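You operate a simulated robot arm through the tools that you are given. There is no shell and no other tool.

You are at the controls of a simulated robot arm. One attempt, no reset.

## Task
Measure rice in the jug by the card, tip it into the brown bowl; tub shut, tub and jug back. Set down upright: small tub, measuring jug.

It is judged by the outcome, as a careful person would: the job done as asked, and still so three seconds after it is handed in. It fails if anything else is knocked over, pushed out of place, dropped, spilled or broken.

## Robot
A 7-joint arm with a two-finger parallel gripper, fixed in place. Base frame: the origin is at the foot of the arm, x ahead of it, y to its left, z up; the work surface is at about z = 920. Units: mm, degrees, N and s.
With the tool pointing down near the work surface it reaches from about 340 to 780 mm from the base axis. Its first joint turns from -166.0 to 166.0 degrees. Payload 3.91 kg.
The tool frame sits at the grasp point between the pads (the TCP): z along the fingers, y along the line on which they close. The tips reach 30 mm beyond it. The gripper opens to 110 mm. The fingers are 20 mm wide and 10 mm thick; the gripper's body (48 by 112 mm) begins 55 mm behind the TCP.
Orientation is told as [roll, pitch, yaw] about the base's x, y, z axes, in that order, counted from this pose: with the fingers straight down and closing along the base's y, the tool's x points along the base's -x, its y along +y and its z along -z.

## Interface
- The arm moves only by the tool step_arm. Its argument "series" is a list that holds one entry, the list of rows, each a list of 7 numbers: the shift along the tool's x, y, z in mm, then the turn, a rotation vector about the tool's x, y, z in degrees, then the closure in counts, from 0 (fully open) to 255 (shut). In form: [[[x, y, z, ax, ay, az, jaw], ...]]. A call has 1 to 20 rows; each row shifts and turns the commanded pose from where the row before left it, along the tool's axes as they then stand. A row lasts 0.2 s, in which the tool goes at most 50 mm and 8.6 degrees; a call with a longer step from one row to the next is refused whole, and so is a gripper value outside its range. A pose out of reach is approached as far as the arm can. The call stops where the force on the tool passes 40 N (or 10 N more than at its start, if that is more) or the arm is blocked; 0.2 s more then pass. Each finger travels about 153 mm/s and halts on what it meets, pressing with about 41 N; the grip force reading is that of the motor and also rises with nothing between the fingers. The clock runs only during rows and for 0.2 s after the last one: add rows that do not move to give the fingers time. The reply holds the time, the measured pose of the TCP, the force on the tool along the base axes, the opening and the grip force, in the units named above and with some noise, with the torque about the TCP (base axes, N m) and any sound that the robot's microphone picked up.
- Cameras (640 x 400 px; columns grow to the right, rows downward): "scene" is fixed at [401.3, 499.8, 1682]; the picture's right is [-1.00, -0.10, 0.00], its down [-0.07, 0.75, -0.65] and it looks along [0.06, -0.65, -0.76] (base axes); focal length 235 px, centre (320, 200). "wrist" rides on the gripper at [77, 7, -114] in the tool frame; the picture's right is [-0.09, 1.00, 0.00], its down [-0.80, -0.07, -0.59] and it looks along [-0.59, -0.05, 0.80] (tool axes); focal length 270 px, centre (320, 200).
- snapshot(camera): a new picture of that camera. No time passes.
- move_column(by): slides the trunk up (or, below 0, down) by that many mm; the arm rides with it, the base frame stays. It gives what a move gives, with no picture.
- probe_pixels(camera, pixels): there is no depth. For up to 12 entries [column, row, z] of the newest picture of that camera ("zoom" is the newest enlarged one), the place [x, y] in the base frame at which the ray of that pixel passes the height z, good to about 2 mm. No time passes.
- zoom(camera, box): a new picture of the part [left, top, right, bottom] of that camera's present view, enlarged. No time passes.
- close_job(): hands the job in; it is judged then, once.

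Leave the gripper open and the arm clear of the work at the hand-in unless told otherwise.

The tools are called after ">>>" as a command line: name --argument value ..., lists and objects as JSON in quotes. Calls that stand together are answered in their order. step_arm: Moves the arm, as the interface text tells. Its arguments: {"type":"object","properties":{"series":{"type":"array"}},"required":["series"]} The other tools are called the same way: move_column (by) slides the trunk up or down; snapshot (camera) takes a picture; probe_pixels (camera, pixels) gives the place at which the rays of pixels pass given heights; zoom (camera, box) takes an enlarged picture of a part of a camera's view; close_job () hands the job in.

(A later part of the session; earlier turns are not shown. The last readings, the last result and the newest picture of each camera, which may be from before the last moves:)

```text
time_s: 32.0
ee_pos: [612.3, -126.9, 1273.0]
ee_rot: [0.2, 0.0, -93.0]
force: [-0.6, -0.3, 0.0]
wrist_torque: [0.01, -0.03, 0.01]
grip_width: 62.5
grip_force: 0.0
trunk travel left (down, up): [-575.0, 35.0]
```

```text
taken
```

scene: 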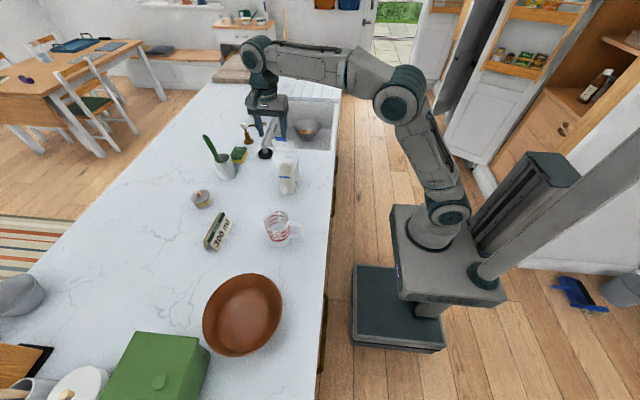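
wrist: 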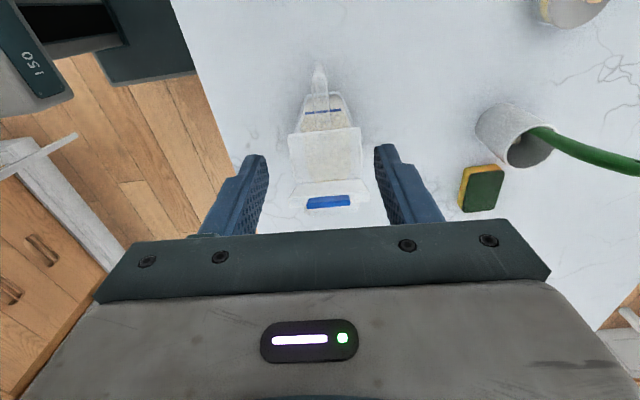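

The view is now from the +y side: handle at (320,80), lid at (327,150). I'll enlarge to check alignment with the fingers.

>>> zoom --camera "wrist" --box '[260, 50, 400, 160]'

```text
3.64 times, centred on (330, 105) of wrist
```

zoom: 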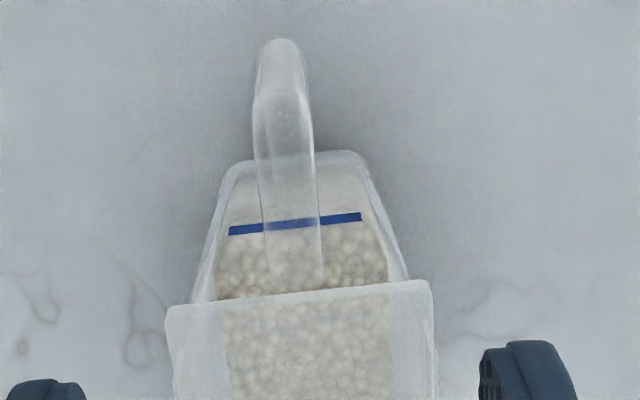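

Probing lid corners and handle edges here to set yaw and lateral position.

>>> probe_pixels --camera "zoom" --pixels '[[167, 309, 1106], [431, 282, 1106], [253, 120, 1070], [312, 120, 1070], [253, 95, 1070], [307, 95, 1070], [258, 80, 990], [305, 80, 990], [280, 40, 980], [258, 190, 1075], [318, 190, 1075], [280, 90, 1080]]'

```text
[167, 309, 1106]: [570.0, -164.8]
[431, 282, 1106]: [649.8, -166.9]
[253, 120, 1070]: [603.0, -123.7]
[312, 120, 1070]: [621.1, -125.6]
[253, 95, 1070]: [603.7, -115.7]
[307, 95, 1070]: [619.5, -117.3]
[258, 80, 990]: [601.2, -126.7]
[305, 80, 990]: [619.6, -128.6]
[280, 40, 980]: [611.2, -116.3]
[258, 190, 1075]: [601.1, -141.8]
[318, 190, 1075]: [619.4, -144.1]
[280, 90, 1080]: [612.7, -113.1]
```

The handle is centred at x≈611, 18 mm wide, and the tub's yaw is about −2°. Fingers are opened to 62 mm. I'll trim and descend to z≈1034, so the pads lie along the vertical bar.

>>> step_arm --series '[[[0, -1, 40, 0, 0, -1, 110], [0, 0, 40, 0, 0, 0, 110], [0, 0, 40, 0, 0, 0, 110], [0, 0, 40, 0, 0, 0, 110], [0, 0, 30, 0, 0, 0, 110], [0, 0, 25, 0, 0, 0, 110], [0, 0, 24, 0, 0, 0, 110], [0, 0, 0, 0, 0, 0, 110]]]'

>>> snapshot --camera "wrist"

>>> zoom --camera "scene" --box '[245, 115, 335, 205]'

```text
time_s: 33.6
ee_pos: [615.6, -127.2, 1051.6]
ee_rot: [1.5, -0.3, -91.8]
force: [-6.6, 3.5, 20.9]
wrist_torque: [-1.07, 0.04, -0.3]
grip_width: 62.7
grip_force: 0.1
trunk travel left (down, up): [-575.0, 35.0]
stopped in row 8: the force on the tool passed its limit at 57 N (the readings are from after the stop); the commanded pose is now the measured one
```

```text
taken
```

wrist: 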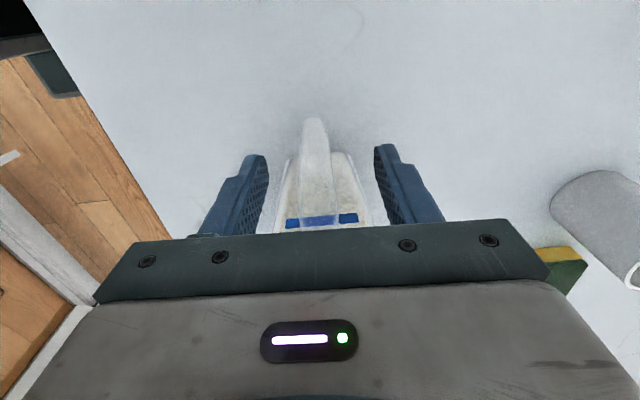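

```text
4.44 times, centred on (290, 160) of scene
```

zoom: 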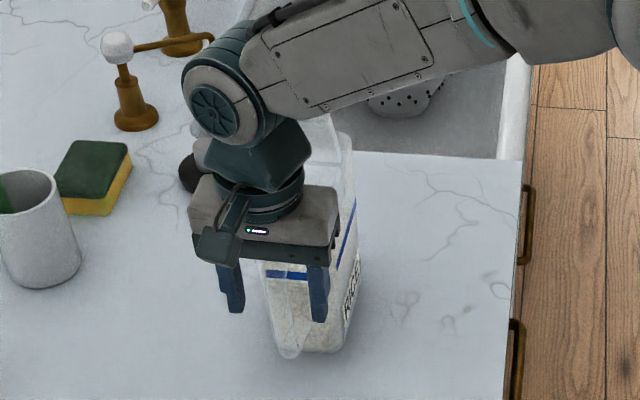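

The tool met something at z≈1052 (palm level 1106, the lid's height), with a torque that points to the lid's +y edge; the handle evidently reaches right up beneath the lid. The pads already overlap the bar well, so I don't need to go lower. I'll lift 6 mm, undo the small roll and lateral drift, and check the tub.

>>> step_arm --series '[[[0, 0, -6, 0, 0, 0, 110], [2, -4, -2, 0, -1.5, 0, 110], [0, 0, 0, 0, 0, 0, 110]]]'

>>> snapshot --camera "wrist"

>>> zoom --camera "scene" --box '[260, 130, 330, 205]'

```text
time_s: 34.4
ee_pos: [612.7, -127.5, 1054.9]
ee_rot: [1.1, -1.9, -91.9]
force: [0.6, 0.2, -0.2]
wrist_torque: [0.02, -0.02, 0.03]
grip_width: 62.4
grip_force: 0.1
trunk travel left (down, up): [-575.0, 35.0]
```

```text
taken
```

wrist: 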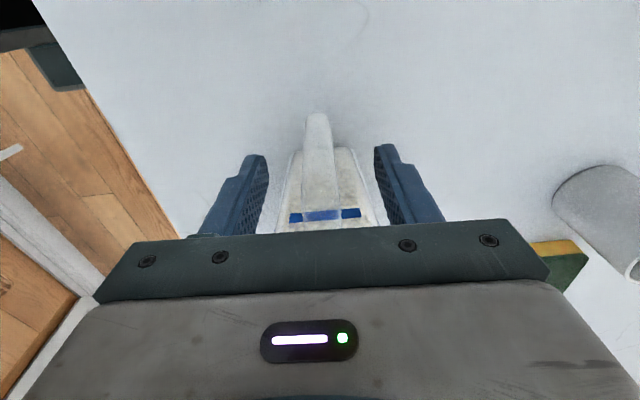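

```text
5.33 times, centred on (295, 168) of scene
```

zoom: 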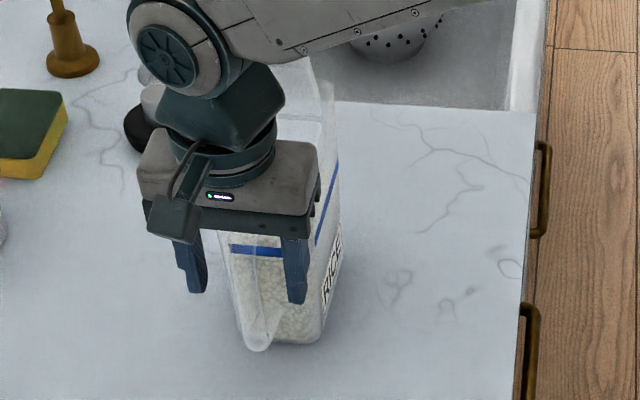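

No load now, and the handle bar sits between the fingers at (318,170). I'll square the tool and close the fingers onto the handle.

>>> step_arm --series '[[[0, 0, 0, 1.1, 1.9, 0, 110], [0, 0, 0, 0, 0, 0, 160], [0, 0, 0, 0, 0, 0, 190], [0, 0, 0, 0, 0, 0, 210], [0, 0, 0, 0, 0, 0, 255], [0, 0, 0, 0, 0, 0, 255], [0, 0, 0, 0, 0, 0, 255]]]'

>>> snapshot --camera "wrist"

>>> zoom --camera "scene" --box '[260, 130, 330, 205]'

```text
time_s: 36.0
ee_pos: [611.7, -125.5, 1054.7]
ee_rot: [0.1, 0.0, -91.6]
force: [-0.1, 0.1, 1.2]
wrist_torque: [-0.13, 0.26, 0.1]
grip_width: 18.8
grip_force: 41.1
trunk travel left (down, up): [-575.0, 35.0]
```

```text
taken
```

wrist: 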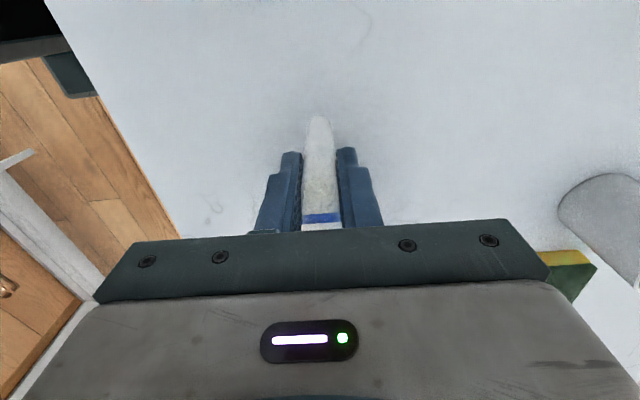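

```text
5.33 times, centred on (295, 168) of scene
```

zoom: 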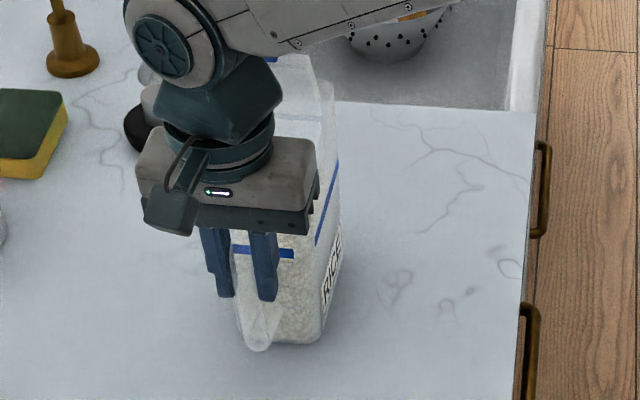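

The handle is gripped at 18.8 mm with 41 N. I'll lift 20 mm slowly and check weight, torque and whether the tub droops.

>>> step_arm --series '[[[0, 0, -4, 0, 0, 0, 255], [0, 0, -8, 0, 0, 0, 255], [0, 0, -8, 0, 0, 0, 255], [0, 0, 0, 0, 0, 0, 255], [0, 0, 0, 0, 0, 0, 255]]]'

>>> zoom --camera "scene" --box '[260, 130, 330, 205]'

>>> snapshot --camera "wrist"

```text
time_s: 37.2
ee_pos: [612.0, -125.7, 1074.4]
ee_rot: [-0.1, 0.1, -91.7]
force: [-0.7, 0.3, -6.7]
wrist_torque: [0.54, 0.0, -0.04]
grip_width: 18.9
grip_force: 41.2
trunk travel left (down, up): [-575.0, 35.0]
```

```text
5.33 times, centred on (295, 168) of scene
```

zoom: 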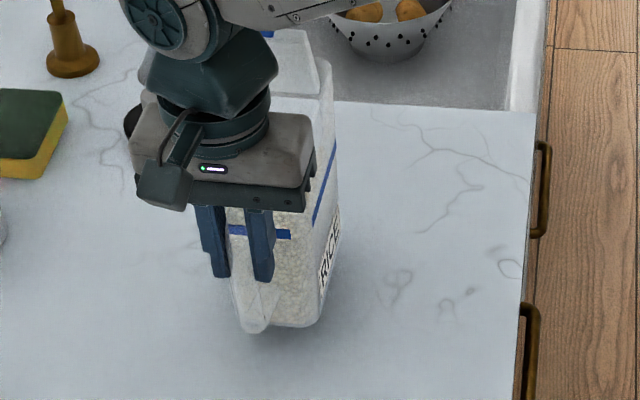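

```text
taken
```

wrist: 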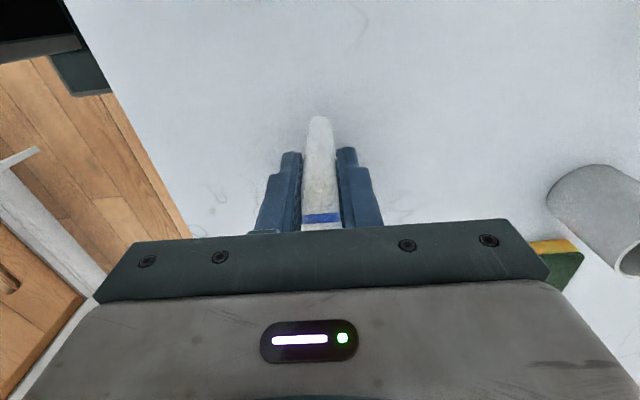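

Lifted cleanly: 6.7 N weight, 0.54 N·m torque, no visible droop. Now lift a further 160 mm, so the tub's base clears the jug rim (1040), and square the yaw.

>>> step_arm --series '[[[0, 0, -15, 0, 0, 0, 255], [0, 0, -25, 0, 0, 0, 255], [0, 0, -30, 0, 0, 0, 255], [0, 0, -30, 0, 0, 0, 255], [0, 0, -30, 0, 0, 0, 255], [0, 0, -20, 0, 0, -0.8, 255], [0, 0, -10, 0, 0, -0.9, 255], [0, 0, 0, 0, 0, 0, 255]]]'

>>> snapshot --camera "scene"

```text
time_s: 39.0
ee_pos: [612.5, -126.8, 1235.6]
ee_rot: [0.0, 0.1, -90.1]
force: [0.7, -0.6, -7.0]
wrist_torque: [0.53, 0.01, -0.04]
grip_width: 18.8
grip_force: 41.1
trunk travel left (down, up): [-575.0, 35.0]
```

```text
taken
```

scene: 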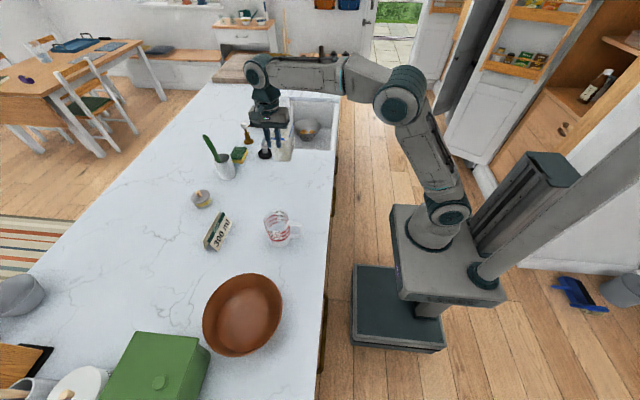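

Held steady at z 1236. Moving now over +y by 365 mm (and 18 mm towards the robot) so the spout lip comes above the jug, in gentle 25 mm steps.

>>> step_arm --series '[[[12, -1, 0, 0, 0, 0, 255], [22, -1, 0, 0, 0, 0, 255], [25, -1.2, 0, 0, 0, 0, 255], [25, -1.2, 0, 0, 0, 0, 255], [25, -1.2, 0, 0, 0, 0, 255], [25, -1.2, 0, 0, 0, 0, 255], [25, -1.2, 0, 0, 0, 0, 255], [25, -1.2, 0, 0, 0, 0, 255], [25, -1.2, 0, 0, 0, 0, 255], [25, -1.2, 0, 0, 0, 0, 255], [25, -1.2, 0, 0, 0, 0, 255], [25, -1.2, 0, 0, 0, 0, 255], [25, -1.2, 0, 0, 0, 0, 255], [25, -1.2, 0, 0, 0, 0, 255], [20, -1.2, 0, 0, 0, 0, 255], [11, 0, 0, 0, 0, 0, 255], [0, 0, 0, 0, 0, 0, 255]]]'

>>> snapshot --camera "scene"

>>> snapshot --camera "wrist"

```text
time_s: 42.6
ee_pos: [594.1, 239.3, 1234.8]
ee_rot: [0.0, -0.1, -90.0]
force: [0.5, -0.8, -7.1]
wrist_torque: [0.54, 0.0, -0.03]
grip_width: 18.7
grip_force: 40.9
trunk travel left (down, up): [-575.0, 35.0]
```

```text
taken
```

scene: 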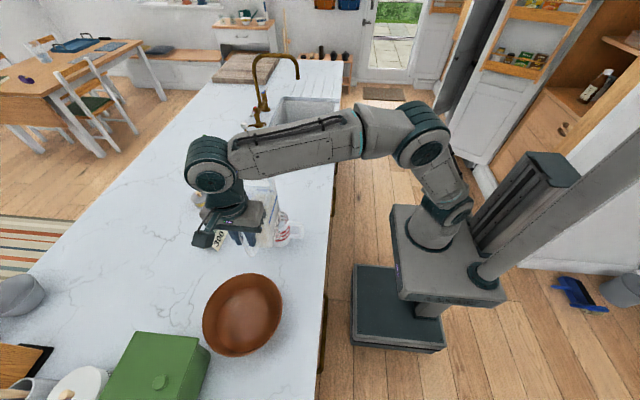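

```text
taken
```

wrist: 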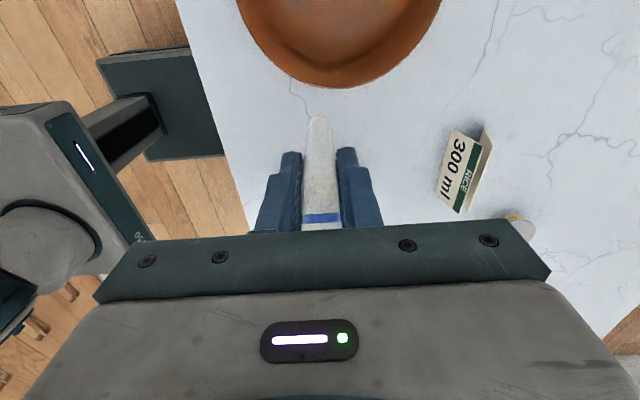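

The tub is now beside and above the jug, lip side near the jug's axis. I'll tilt 30° about the lip (top towards −y), keeping the lip where it is, and watch what the flap and the grip do.

>>> step_arm --series '[[[3.1, 0, -15.5, 0, 5, 0, 255], [3.1, 0, -15.5, 0, 5, 0, 255], [3.1, 0, -15.5, 0, 5, 0, 255], [3.1, 0, -15.5, 0, 5, 0, 255], [3.1, 0, -15.5, 0, 5, 0, 255], [3.1, 0, -15.5, 0, 5, 0, 255], [0, 0, 0, 0, 0, 0, 255]]]'

>>> snapshot --camera "scene"

>>> zoom --camera "scene" --box '[180, 110, 340, 270]'

```text
time_s: 44.2
ee_pos: [594.1, 237.7, 1329.3]
ee_rot: [-0.1, 30.1, -90.0]
force: [-0.4, 0.7, -6.5]
wrist_torque: [0.36, 0.0, 0.02]
grip_width: 18.8
grip_force: 41.2
trunk travel left (down, up): [-575.0, 35.0]
```

```text
taken
```

scene: 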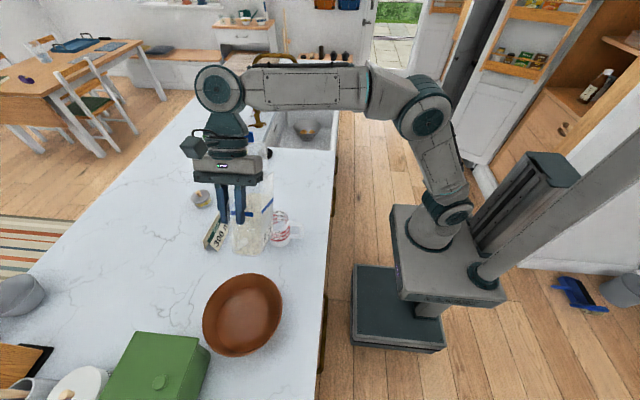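

```text
2.50 times, centred on (260, 190) of scene
```

zoom: 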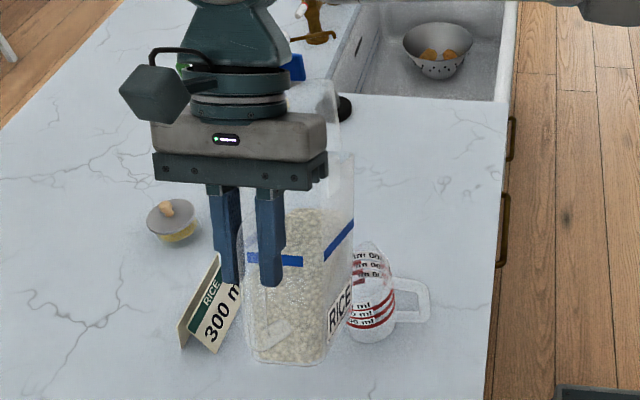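

At 30° the flap still stands and nothing has slid. Continuing the tilt to 60°.

>>> step_arm --series '[[[3.1, 0, -15.5, 0, 5, 0, 255], [3.1, 0, -15.5, 0, 5, 0, 255], [3.1, 0, -15.5, 0, 5, 0, 255], [3.1, 0, -15.5, 0, 5, 0, 255], [3.1, 0, -15.5, 0, 5, 0, 255], [3.1, 0, -15.5, 0, 5, 0, 255], [0, 0, 0, 0, 0, 0, 255]]]'

>>> snapshot --camera "wrist"

>>> zoom --camera "scene" --box '[180, 90, 340, 270]'

```text
time_s: 45.8
ee_pos: [593.3, 188.5, 1408.4]
ee_rot: [0.0, 60.2, -90.0]
force: [0.3, 0.2, -5.8]
wrist_torque: [0.09, 0.05, -0.01]
grip_width: 18.8
grip_force: 41.1
trunk travel left (down, up): [-575.0, 35.0]
```

```text
taken
```

wrist: 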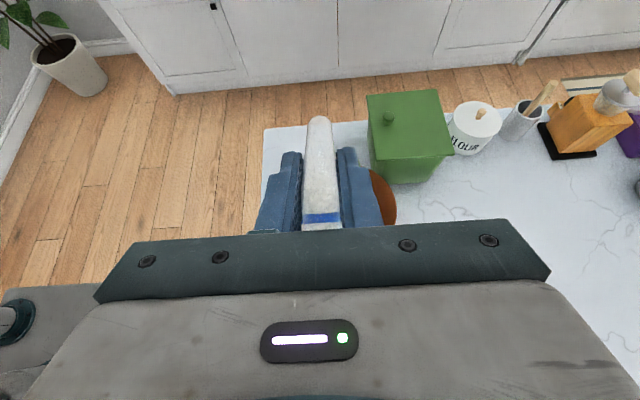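

```text
2.22 times, centred on (260, 180) of scene
```

zoom: 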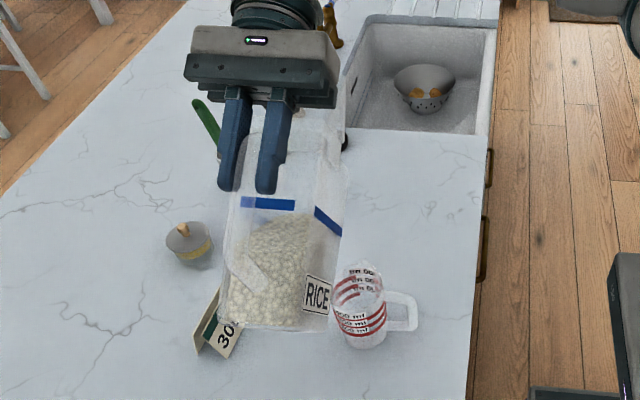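

At 60° the rice has begun to slope inside the tub, with the grip unchanged. I'll tilt on to 78° at this height (no outflow expected yet), then check.

>>> step_arm --series '[[[3.1, 0, -15.5, 0, 5, 0, 255], [3.1, 0, -15.5, 0, 5, 0, 255], [3.1, 0, -15.5, 0, 5, 0, 255], [1.9, 0, -9.2, 0, 3, 0, 255], [0, 0, 0, 0, 0, 0, 255], [0, 0, 0, 0, 0, 0, 255]]]'

>>> zoom --camera "scene" --box '[180, 70, 340, 270]'

>>> snapshot --camera "scene"

```text
time_s: 47.2
ee_pos: [594.7, 141.2, 1439.9]
ee_rot: [0.1, 78.1, -90.0]
force: [0.1, -0.6, -6.7]
wrist_torque: [-0.13, -0.01, 0.0]
grip_width: 18.7
grip_force: 41.0
trunk travel left (down, up): [-575.0, 35.0]
```

```text
2.00 times, centred on (260, 170) of scene
```

zoom: 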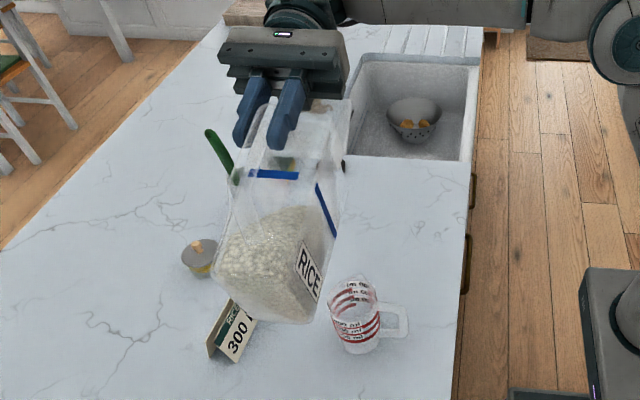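

```text
taken
```

scene: 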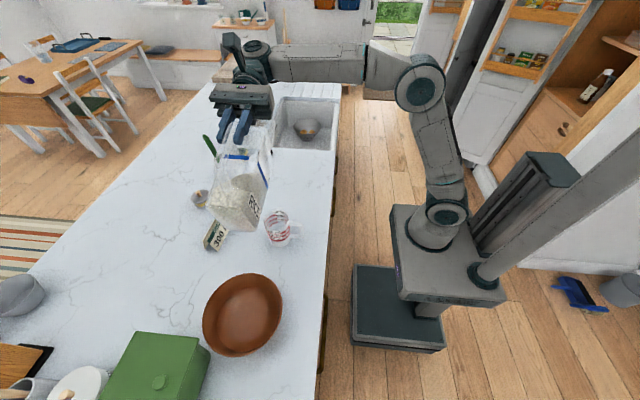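

The rice now lies against the −y face, still contained at 78°. I'll lower straight down 180 mm so the lip comes just above the jug's rim.

>>> step_arm --series '[[[-15, 0, 3.2, 0, 0, 0, 255], [-22, 0, 4.7, 0, 0, 0, 255], [-22, 0, 4.7, 0, 0, 0, 255], [-25, 0, 5.3, 0, 0, 0, 255], [-25, 0, 5.3, 0, 0, 0, 255], [-25, 0, 5.3, 0, 0, 0, 255], [-20, 0, 4.2, 0, 0, 0, 255], [-15, 0, 3.2, 0, 0, 0, 255], [-8, 0, 1.7, 0, 0, 0, 255], [0, 0, 0, 0, 0, 0, 255]]]'

>>> zoom --camera "scene" --box '[200, 130, 320, 270]'

>>> snapshot --camera "wrist"

```text
time_s: 49.4
ee_pos: [595.5, 142.4, 1260.5]
ee_rot: [0.2, 78.1, -90.0]
force: [0.2, 0.7, -6.6]
wrist_torque: [-0.12, 0.03, -0.01]
grip_width: 18.6
grip_force: 41.0
trunk travel left (down, up): [-575.0, 35.0]
```

```text
2.86 times, centred on (260, 200) of scene
```

zoom: 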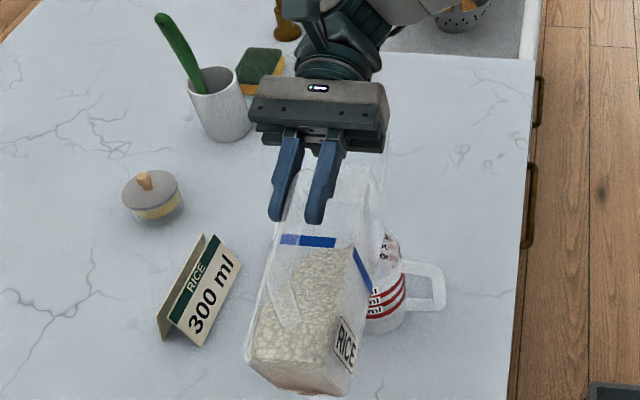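

```text
taken
```

wrist: 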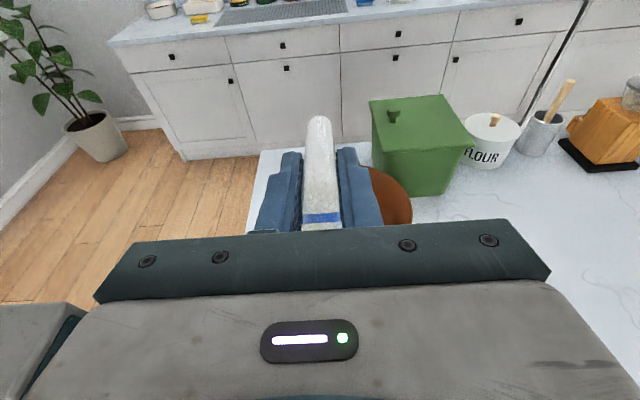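

The lip should be at about y 64, z 1097 over the jug. I'll zoom in to see the flap and the lip relative to the jug.

>>> zoom --camera "scene" --box '[260, 165, 325, 255]'

```text
4.44 times, centred on (292, 210) of scene
```

zoom: 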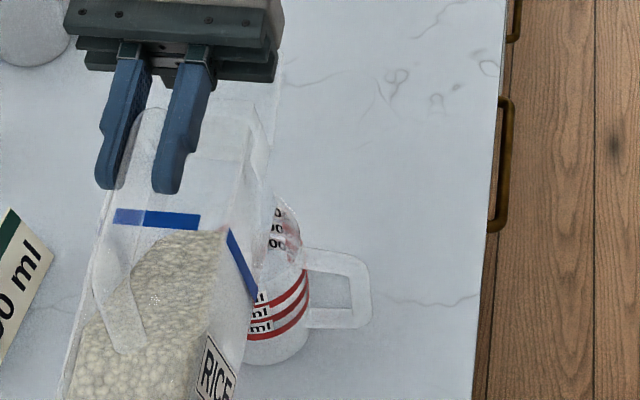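

The jug's side with the 200–400 ml lines remains visible past the tub at zoom (255–305, 200–360), which helps. I'll lower 25 mm more, then tilt in 2° steps to 84° and wait.

>>> step_arm --series '[[[-12, 0, 2.5, 0, 0, 0, 255], [-12.5, 0, 2.6, 0, 0, 0, 255], [1.4, 0, -6.2, 0, 2, 0, 255], [1.4, 0, -6.2, 0, 2, 0, 255], [1.4, 0, -6.2, 0, 2, 0, 255], [0, 0, 0, 0, 0, 0, 255], [0, 0, 0, 0, 0, 0, 255], [0, 0, 0, 0, 0, 0, 255]]]'

>>> zoom --camera "scene" --box '[260, 165, 325, 255]'

```text
time_s: 51.2
ee_pos: [594.6, 123.4, 1242.4]
ee_rot: [0.2, 84.0, -90.0]
force: [-0.1, -0.3, -7.7]
wrist_torque: [-0.16, -0.04, 0.02]
grip_width: 19.1
grip_force: 40.9
trunk travel left (down, up): [-575.0, 35.0]
```

```text
4.44 times, centred on (292, 210) of scene
```

zoom: 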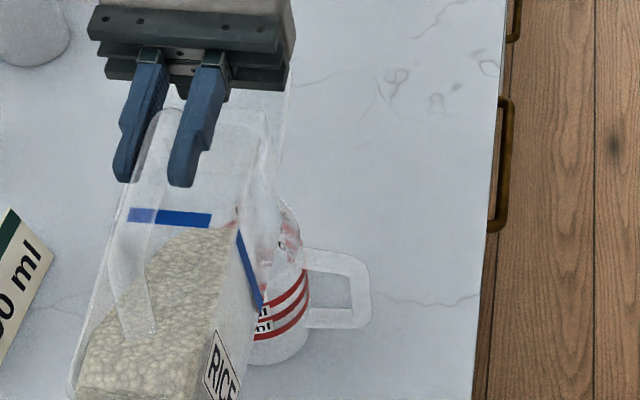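

Rice has crept along the lower face but none has come out. Continuing to 90° in 2° steps with a wait.

>>> step_arm --series '[[[1.4, 0, -6.2, 0, 2, 0, 255], [1.4, 0, -6.2, 0, 2, 0, 255], [1.4, 0, -6.2, 0, 2, 0, 255], [0, 0, 0, 0, 0, 0, 255], [0, 0, 0, 0, 0, 0, 255], [0, 0, 0, 0, 0, 0, 255], [0, 0, 0, 0, 0, 0, 255]]]'

>>> zoom --camera "scene" --box '[260, 165, 325, 255]'

```text
time_s: 52.8
ee_pos: [595.6, 105.3, 1247.8]
ee_rot: [151.5, 90.0, 61.6]
force: [-0.4, -0.3, -6.7]
wrist_torque: [-0.21, 0.04, -0.04]
grip_width: 18.7
grip_force: 40.7
trunk travel left (down, up): [-575.0, 35.0]
```

```text
4.44 times, centred on (292, 210) of scene
```

zoom: 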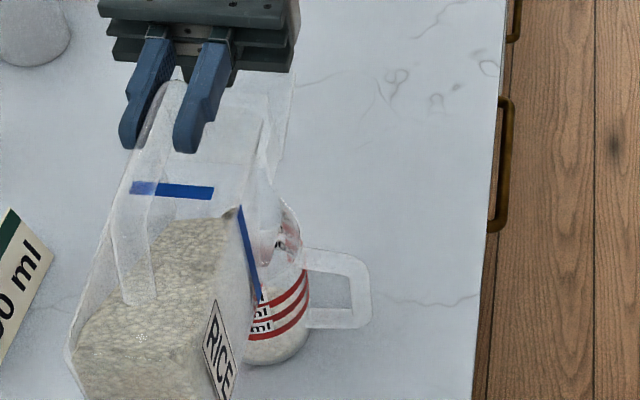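

There seem to be some grains at the jug's base (270,350). Zooming on the jug.

>>> zoom --camera "scene" --box '[270, 205, 310, 250]'

```text
8.89 times, centred on (290, 228) of scene
```

zoom: 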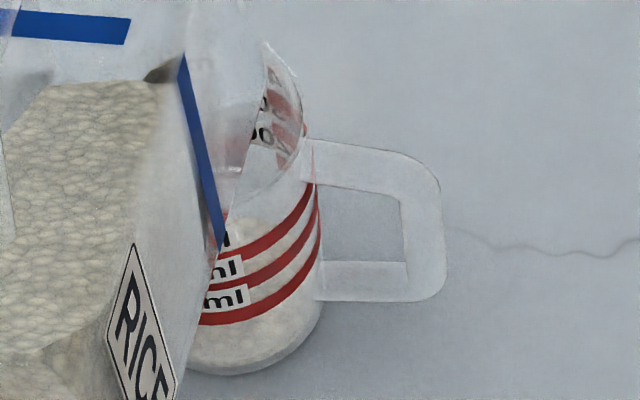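

Rice has started arriving in the jug. I'll hold still 1 s to see whether flow continues, then look again.

>>> step_arm --series '[[[0, 0, 0, 0, 0, 0, 255], [0, 0, 0, 0, 0, 0, 255], [0, 0, 0, 0, 0, 0, 255], [0, 0, 0, 0, 0, 0, 255]]]'

>>> zoom --camera "scene" --box '[270, 205, 310, 250]'

>>> zoom --camera "scene" --box '[250, 165, 320, 255]'

```text
time_s: 53.8
ee_pos: [595.5, 105.7, 1249.3]
ee_rot: [149.4, 90.0, 59.3]
force: [0.0, 0.1, -5.8]
wrist_torque: [-0.24, 0.0, -0.01]
grip_width: 18.9
grip_force: 40.8
trunk travel left (down, up): [-575.0, 35.0]
```

```text
8.89 times, centred on (290, 228) of scene
```

zoom: 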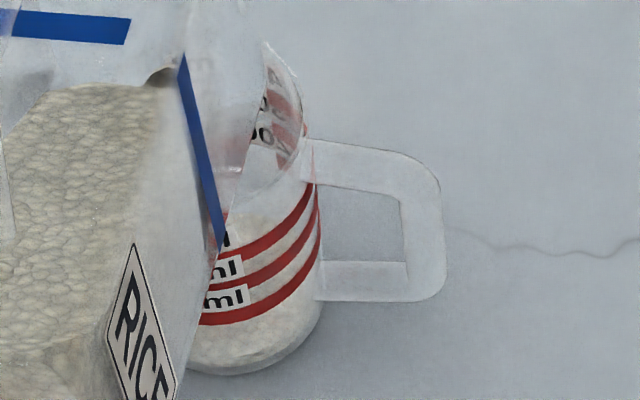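

```text
4.44 times, centred on (285, 210) of scene
```

zoom: 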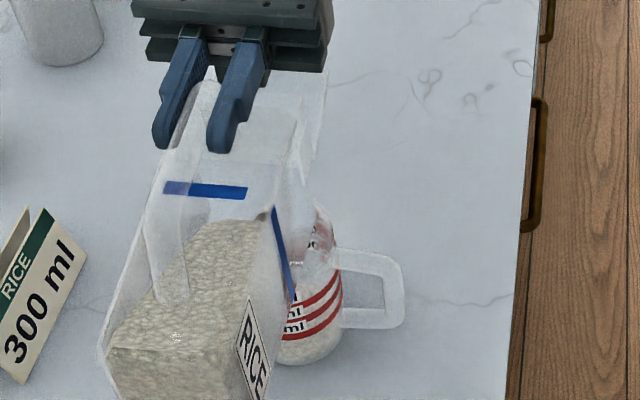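

Flow has stopped. I want to judge the level on the jug's visible flank; zooming tighter.

>>> zoom --camera "scene" --box '[288, 216, 312, 250]'

```text
11.76 times, centred on (300, 233) of scene
```

zoom: 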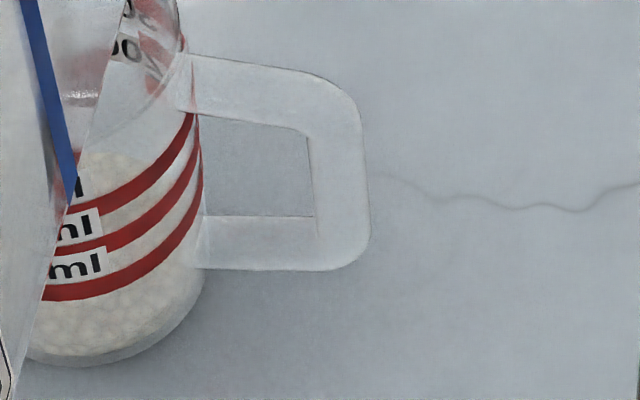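

The rice surface's back edge is at row 150 of this zoom, which works out to only about 15–20 mm depth, well below 200 ml. Tilting to 94° and waiting.

>>> step_arm --series '[[[1.4, 0, -6.2, 0, 2, 0, 255], [0, 0, 0, 0, 0, 0, 255], [0, 0, 0, 0, 0, 0, 255], [1.4, 0, -6.2, 0, 2, 0, 255], [0, 0, 0, 0, 0, 0, 255], [0, 0, 0, 0, 0, 0, 255], [0, 0, 0, 0, 0, 0, 255], [0, 0, 0, 0, 0, 0, 255], [0, 0, 0, 0, 0, 0, 255]]]'

>>> zoom --camera "scene" --box '[288, 216, 312, 250]'

>>> zoom --camera "scene" --box '[250, 165, 320, 255]'

```text
time_s: 55.8
ee_pos: [595.5, 94.0, 1250.3]
ee_rot: [179.6, 85.9, 89.4]
force: [0.2, -0.4, -6.0]
wrist_torque: [-0.23, -0.01, 0.02]
grip_width: 18.9
grip_force: 41.0
trunk travel left (down, up): [-575.0, 35.0]
```

```text
11.76 times, centred on (300, 233) of scene
```

zoom: 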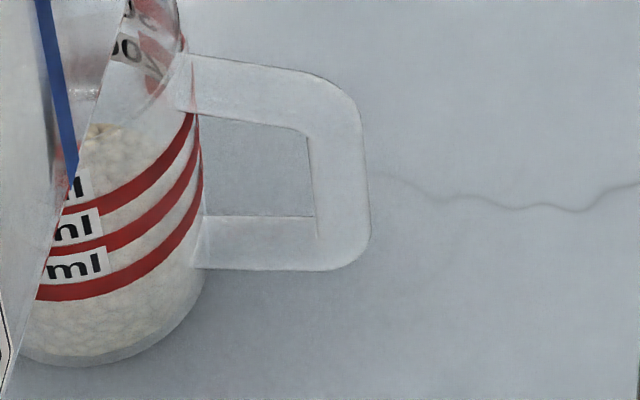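

```text
4.44 times, centred on (285, 210) of scene
```

zoom: 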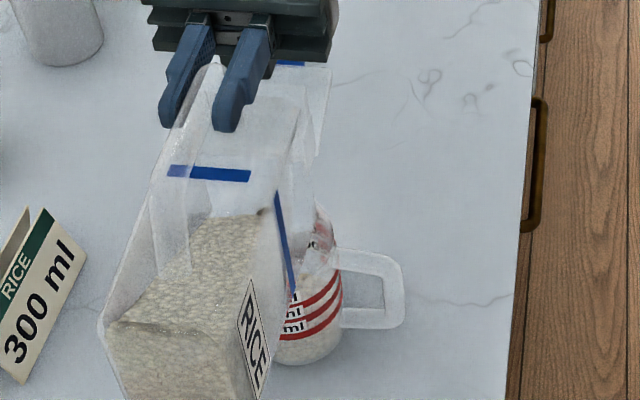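

The flap remains open (blue tab at (290,62)) and the level has risen by about 12 mm. Still well below 200 ml. Tilting on to 98° with waits.

>>> step_arm --series '[[[1.4, 0, -6.2, 0, 2, 0, 255], [0, 0, 0, 0, 0, 0, 255], [0, 0, 0, 0, 0, 0, 255], [1.4, 0, -6.2, 0, 2, 0, 255], [0, 0, 0, 0, 0, 0, 255], [0, 0, 0, 0, 0, 0, 255], [0, 0, 0, 0, 0, 0, 255], [0, 0, 0, 0, 0, 0, 255], [0, 0, 0, 0, 0, 0, 255]]]'

>>> zoom --camera "scene" --box '[288, 216, 312, 250]'

>>> zoom --camera "scene" --box '[250, 165, 320, 255]'

```text
time_s: 57.8
ee_pos: [594.1, 80.6, 1251.7]
ee_rot: [179.8, 81.9, 89.7]
force: [0.3, 0.3, -5.3]
wrist_torque: [-0.21, 0.01, 0.02]
grip_width: 18.9
grip_force: 40.9
trunk travel left (down, up): [-575.0, 35.0]
```

```text
11.76 times, centred on (300, 233) of scene
```

zoom: 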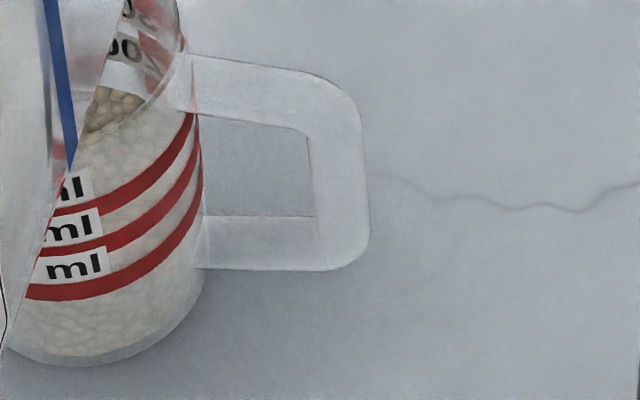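

```text
4.44 times, centred on (285, 210) of scene
```

zoom: 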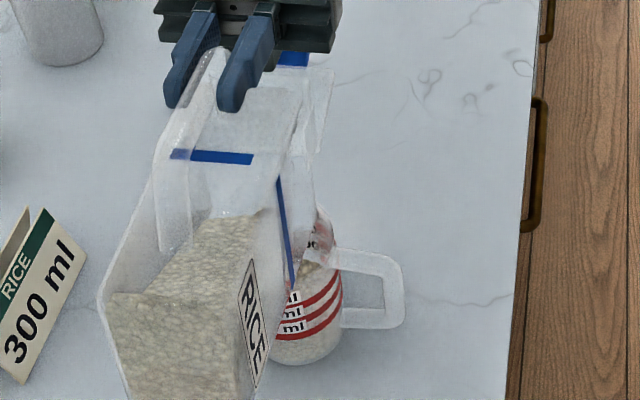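

Back edge of the rice now at row 85; I estimate 140–180 ml. Tilting 2° more and waiting.

>>> step_arm --series '[[[0.7, 0, -3.1, 0, 1, 0, 255], [0, 0, 0, 0, 0, 0, 255], [0.7, 0, -3.1, 0, 1, 0, 255], [0, 0, 0, 0, 0, 0, 255], [0, 0, 0, 0, 0, 0, 255], [0, 0, 0, 0, 0, 0, 255], [0, 0, 0, 0, 0, 0, 255], [0, 0, 0, 0, 0, 0, 255]]]'

>>> zoom --camera "scene" --box '[288, 216, 312, 250]'

>>> zoom --camera "scene" --box '[272, 205, 300, 250]'

```text
time_s: 59.6
ee_pos: [595.0, 74.5, 1252.0]
ee_rot: [179.8, 80.1, 89.8]
force: [-1.0, 0.5, -5.2]
wrist_torque: [-0.24, -0.03, -0.02]
grip_width: 18.9
grip_force: 40.9
trunk travel left (down, up): [-575.0, 35.0]
```

```text
11.76 times, centred on (300, 233) of scene
```

zoom: 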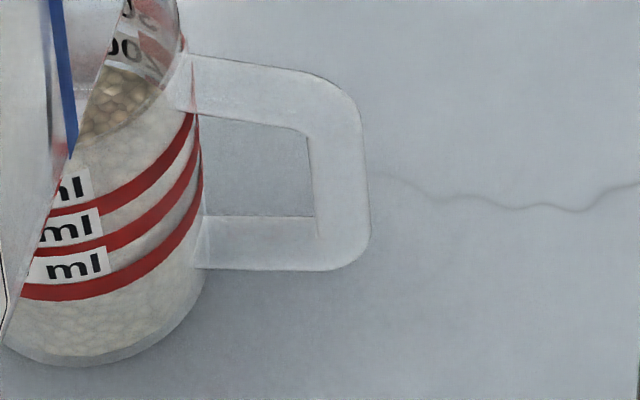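

```text
8.89 times, centred on (286, 228) of scene
```

zoom: 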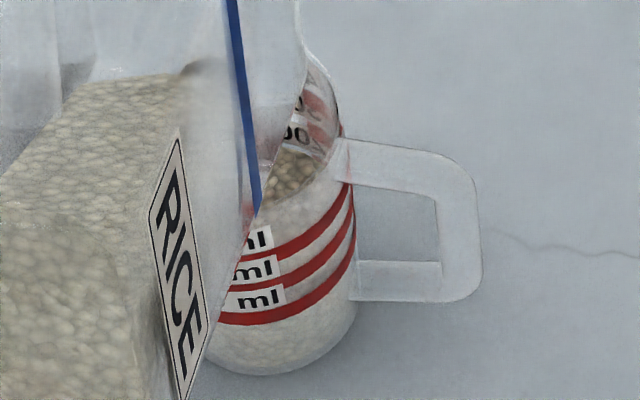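

The back edge of the rice is now at row 68, level with the lowest (200 ml) band at the back. About 100 ml to go; target back edge near row 30. Tilting 2° more.

>>> step_arm --series '[[[0.7, 0, -3.1, 0, 1, 0, 255], [0, 0, 0, 0, 0, 0, 255], [0.7, 0, -3.1, 0, 1, 0, 255], [0, 0, 0, 0, 0, 0, 255], [0, 0, 0, 0, 0, 0, 255], [0, 0, 0, 0, 0, 0, 255], [0, 0, 0, 0, 0, 0, 255], [0, 0, 0, 0, 0, 0, 255]]]'

>>> zoom --camera "scene" --box '[288, 216, 312, 250]'

>>> zoom --camera "scene" --box '[250, 165, 320, 255]'

```text
time_s: 61.4
ee_pos: [593.9, 66.3, 1254.2]
ee_rot: [179.9, 78.0, 89.8]
force: [0.4, -0.4, -5.0]
wrist_torque: [-0.2, 0.04, -0.01]
grip_width: 18.6
grip_force: 40.5
trunk travel left (down, up): [-575.0, 35.0]
```

```text
11.76 times, centred on (300, 233) of scene
```

zoom: 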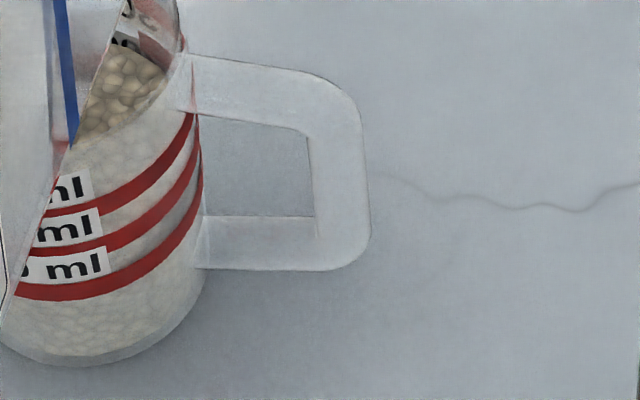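

```text
4.44 times, centred on (285, 210) of scene
```

zoom: 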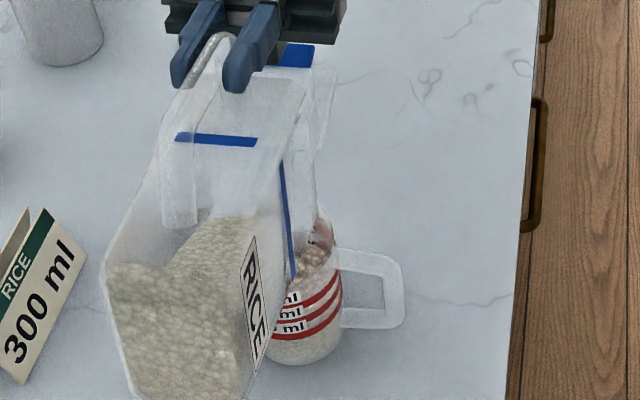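

The back edge is at row 45, but the heap may be higher at the back. I'll tip the tub back to 78° over the jug, then raise and move it aside to read the level properly.

>>> step_arm --series '[[[-3.4, 0, 12.2, 0, -4, 0, 255], [-3.4, 0, 12.2, 0, -4, 0, 255], [-3.4, 0, 12.2, 0, -4, 0, 255], [-3.4, 0, 12.2, 0, -4, 0, 255], [-3.4, 0, 12.2, 0, -4, 0, 255], [-3.4, 0, 12.2, 0, -4, 0, 255], [0, 0, 0, 0, 0, 0, 255], [0, 0, 0, 0, 0, 0, 255]]]'

>>> zoom --camera "scene" --box '[250, 165, 320, 255]'

```text
time_s: 63.2
ee_pos: [594.3, 142.0, 1235.8]
ee_rot: [0.2, 78.1, -89.9]
force: [-0.7, -0.8, -4.7]
wrist_torque: [-0.06, -0.02, 0.01]
grip_width: 18.9
grip_force: 41.1
trunk travel left (down, up): [-575.0, 35.0]
```

```text
4.44 times, centred on (285, 210) of scene
```

zoom: 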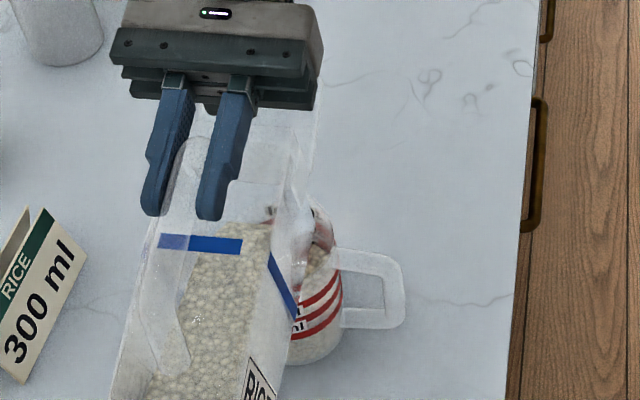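

No flow now. Raising 120 mm straight up and shifting the tub 100 mm further out (+x) to uncover the jug.

>>> step_arm --series '[[[15, 0, -3.2, 0, 0, 0, 255], [24.5, 0, -5.2, 0, 0, 0, 255], [24.5, 0, -5.2, 0, 0, 0, 255], [24.5, 0, -5.2, 0, 0, 0, 255], [24.5, 0, -5.2, 0, 0, 0, 255], [8, 0, -1.7, 0, 0, 0, 255], [0, 15, 0, 0, 0, 0, 255], [0, 25, 0, 0, 0, 0, 255], [0, 25, 0, 0, 0, 0, 255], [0, 25, 0, 0, 0, 0, 255], [0, 10, 0, 0, 0, 0, 255], [0, 0, 0, 0, 0, 0, 255]]]'

>>> snapshot --camera "scene"

>>> zoom --camera "scene" --box '[260, 200, 310, 255]'

```text
time_s: 65.8
ee_pos: [693.4, 140.0, 1359.8]
ee_rot: [0.0, 78.1, -89.9]
force: [0.5, -1.1, -4.2]
wrist_torque: [-0.04, -0.01, 0.02]
grip_width: 18.7
grip_force: 41.5
trunk travel left (down, up): [-575.0, 35.0]
```

```text
taken
```

scene: 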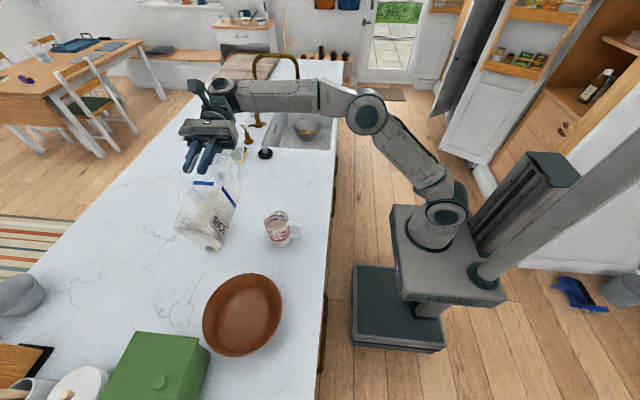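

```text
7.27 times, centred on (285, 228) of scene
```

zoom: 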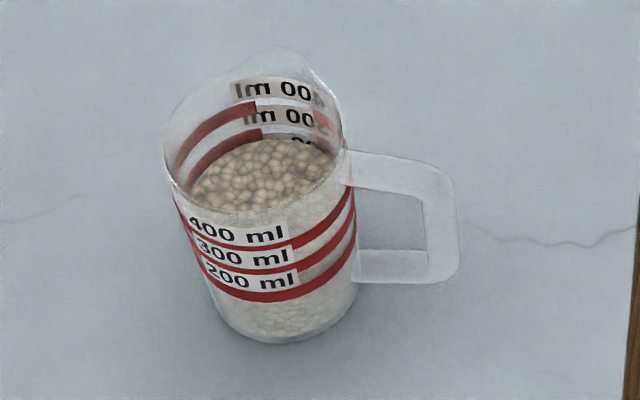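

No spilled grains around the jug. The rice's back edge sits just under the middle (300 ml) band at the back-left and across the "200" label. I'll enlarge and probe to estimate the level numerically.

>>> zoom --camera "scene" --box '[268, 205, 298, 232]'

```text
14.81 times, centred on (283, 218) of scene
```

zoom: 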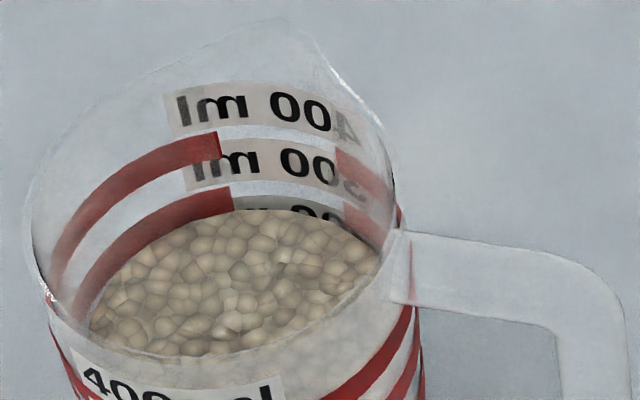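

I'll probe back-wall points: band 1 (222,146), band 2 (232,200) and the rice's back edge (280,212), each at two heights, to solve for their real heights on the jug's wall.

>>> probe_pixels --camera "zoom" --pixels '[[222, 146, 1010], [222, 146, 990], [232, 200, 1000], [232, 200, 980], [280, 212, 990], [280, 212, 970], [95, 305, 990], [95, 305, 970], [25, 235, 1040], [395, 205, 1040], [285, 22, 1040], [250, 62, 1040]]'

>>> zoom --camera "scene" --box '[268, 226, 298, 252]'

```text
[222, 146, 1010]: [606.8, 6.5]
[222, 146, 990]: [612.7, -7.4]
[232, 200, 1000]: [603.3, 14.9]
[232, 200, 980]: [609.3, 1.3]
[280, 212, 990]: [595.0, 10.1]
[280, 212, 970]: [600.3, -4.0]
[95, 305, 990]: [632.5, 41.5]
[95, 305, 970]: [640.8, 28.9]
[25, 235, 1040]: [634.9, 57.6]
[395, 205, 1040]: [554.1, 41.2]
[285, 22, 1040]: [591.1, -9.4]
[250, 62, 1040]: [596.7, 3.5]
```

```text
15.38 times, centred on (283, 239) of scene
```

zoom: 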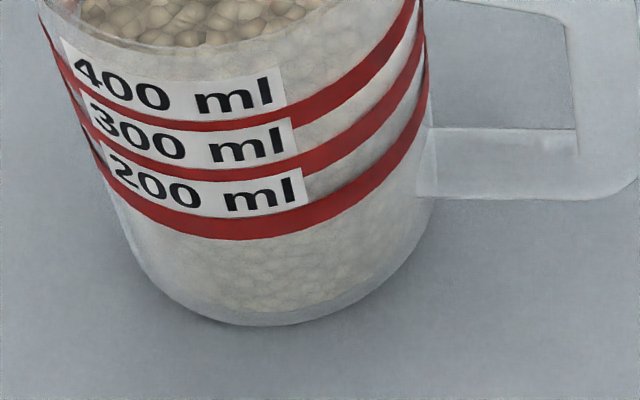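

Each band runs under its own number, so 300 ml is the middle band (z≈999). The back edge of the rice is at about z 996, a few millimetres under it. I need the front level too; zooming on the front wall.

>>> zoom --camera "scene" --box '[280, 222, 300, 246]'

>>> zoom --camera "scene" --box '[266, 222, 286, 246]'

```text
16.00 times, centred on (290, 234) of scene
```

zoom: 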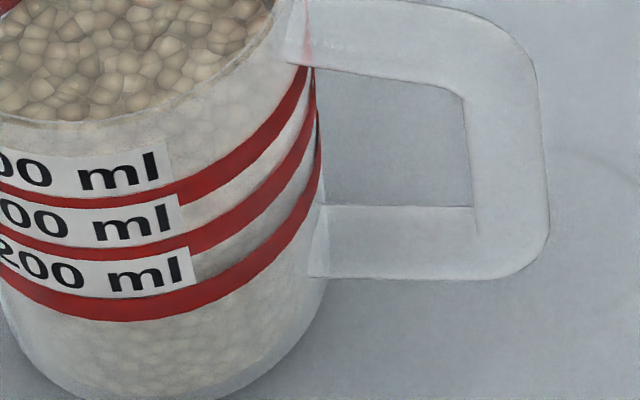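

```text
16.00 times, centred on (276, 234) of scene
```

zoom: 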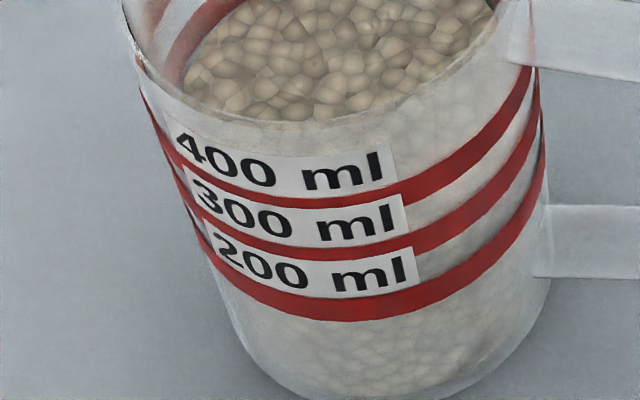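

>>> zoom --camera "scene" --box '[286, 228, 302, 244]'

```text
16.00 times, centred on (294, 236) of scene
```

zoom: 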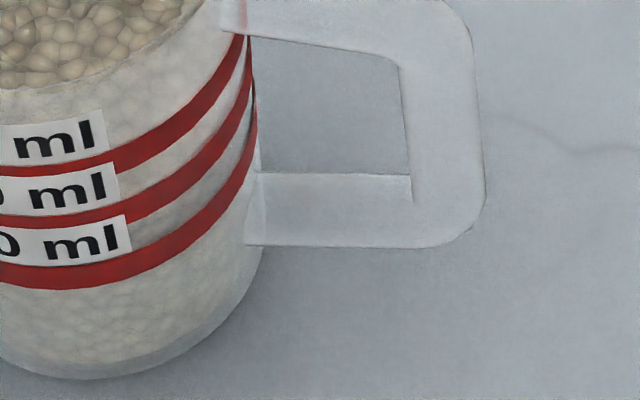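

The surface looks flat and just touches the lower edge of the middle band all round: roughly 283 ml, so a touch more (about 3–4 mm) is needed. I'll take a reference zoom of the part of the jug that stays visible while pouring.

>>> zoom --camera "scene" --box '[288, 216, 312, 250]'

>>> zoom --camera "scene" --box '[272, 205, 300, 230]'

```text
11.76 times, centred on (300, 233) of scene
```

zoom: 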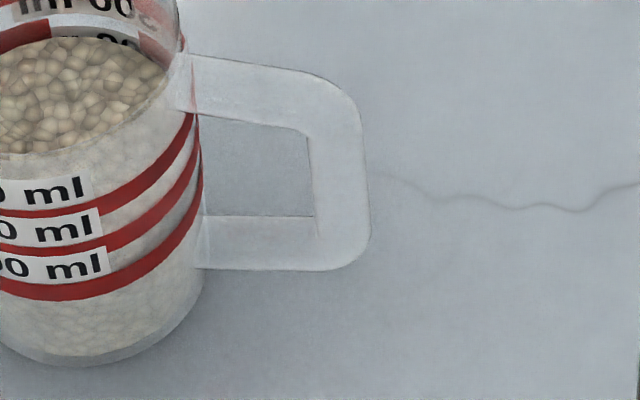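

```text
16.00 times, centred on (286, 218) of scene
```

zoom: 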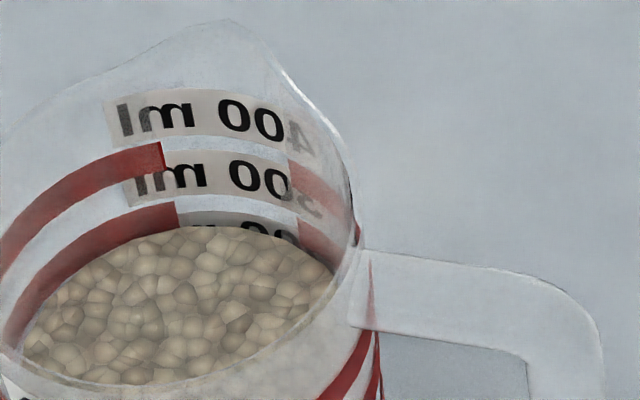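

Reference taken: the rice edge at the right-back is at (125–165, 45–70). I'll bring the tub back over the jug and lower it to the same pouring place.

>>> step_arm --series '[[[0, -15, 0, 0, 0, 0, 255], [0, -25, 0, 0, 0, 0, 255], [0, -25, 0, 0, 0, 0, 255], [0, -25, 0, 0, 0, 0, 255], [0, -10, 0, 0, 0, 0, 255], [-8, 0, 1.7, 0, 0, 0, 255], [-24.5, 0, 5.2, 0, 0, 0, 255], [-24.5, 0, 5.2, 0, 0, 0, 255], [-24.5, 0, 5.2, 0, 0, 0, 255], [-24.5, 0, 5.2, 0, 0, 0, 255], [-15, 0, 3.2, 0, 0, 0, 255], [0, 0, 0, 0, 0, 0, 255]]]'

>>> zoom --camera "scene" --box '[250, 165, 320, 255]'

```text
time_s: 68.4
ee_pos: [594.8, 140.9, 1234.9]
ee_rot: [0.2, 78.0, -89.9]
force: [0.0, 0.7, -3.6]
wrist_torque: [-0.05, -0.01, 0.02]
grip_width: 18.6
grip_force: 40.9
trunk travel left (down, up): [-575.0, 35.0]
```

```text
4.44 times, centred on (285, 210) of scene
```

zoom: 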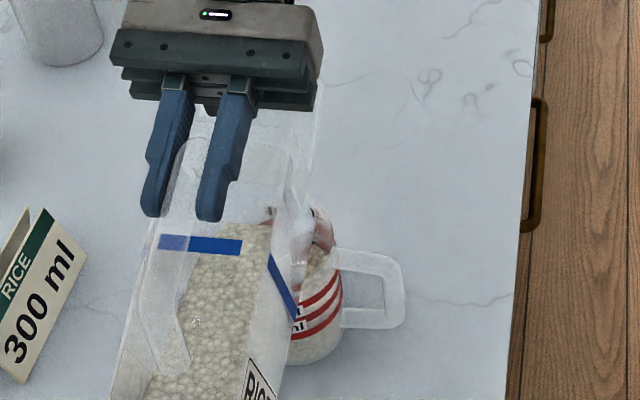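

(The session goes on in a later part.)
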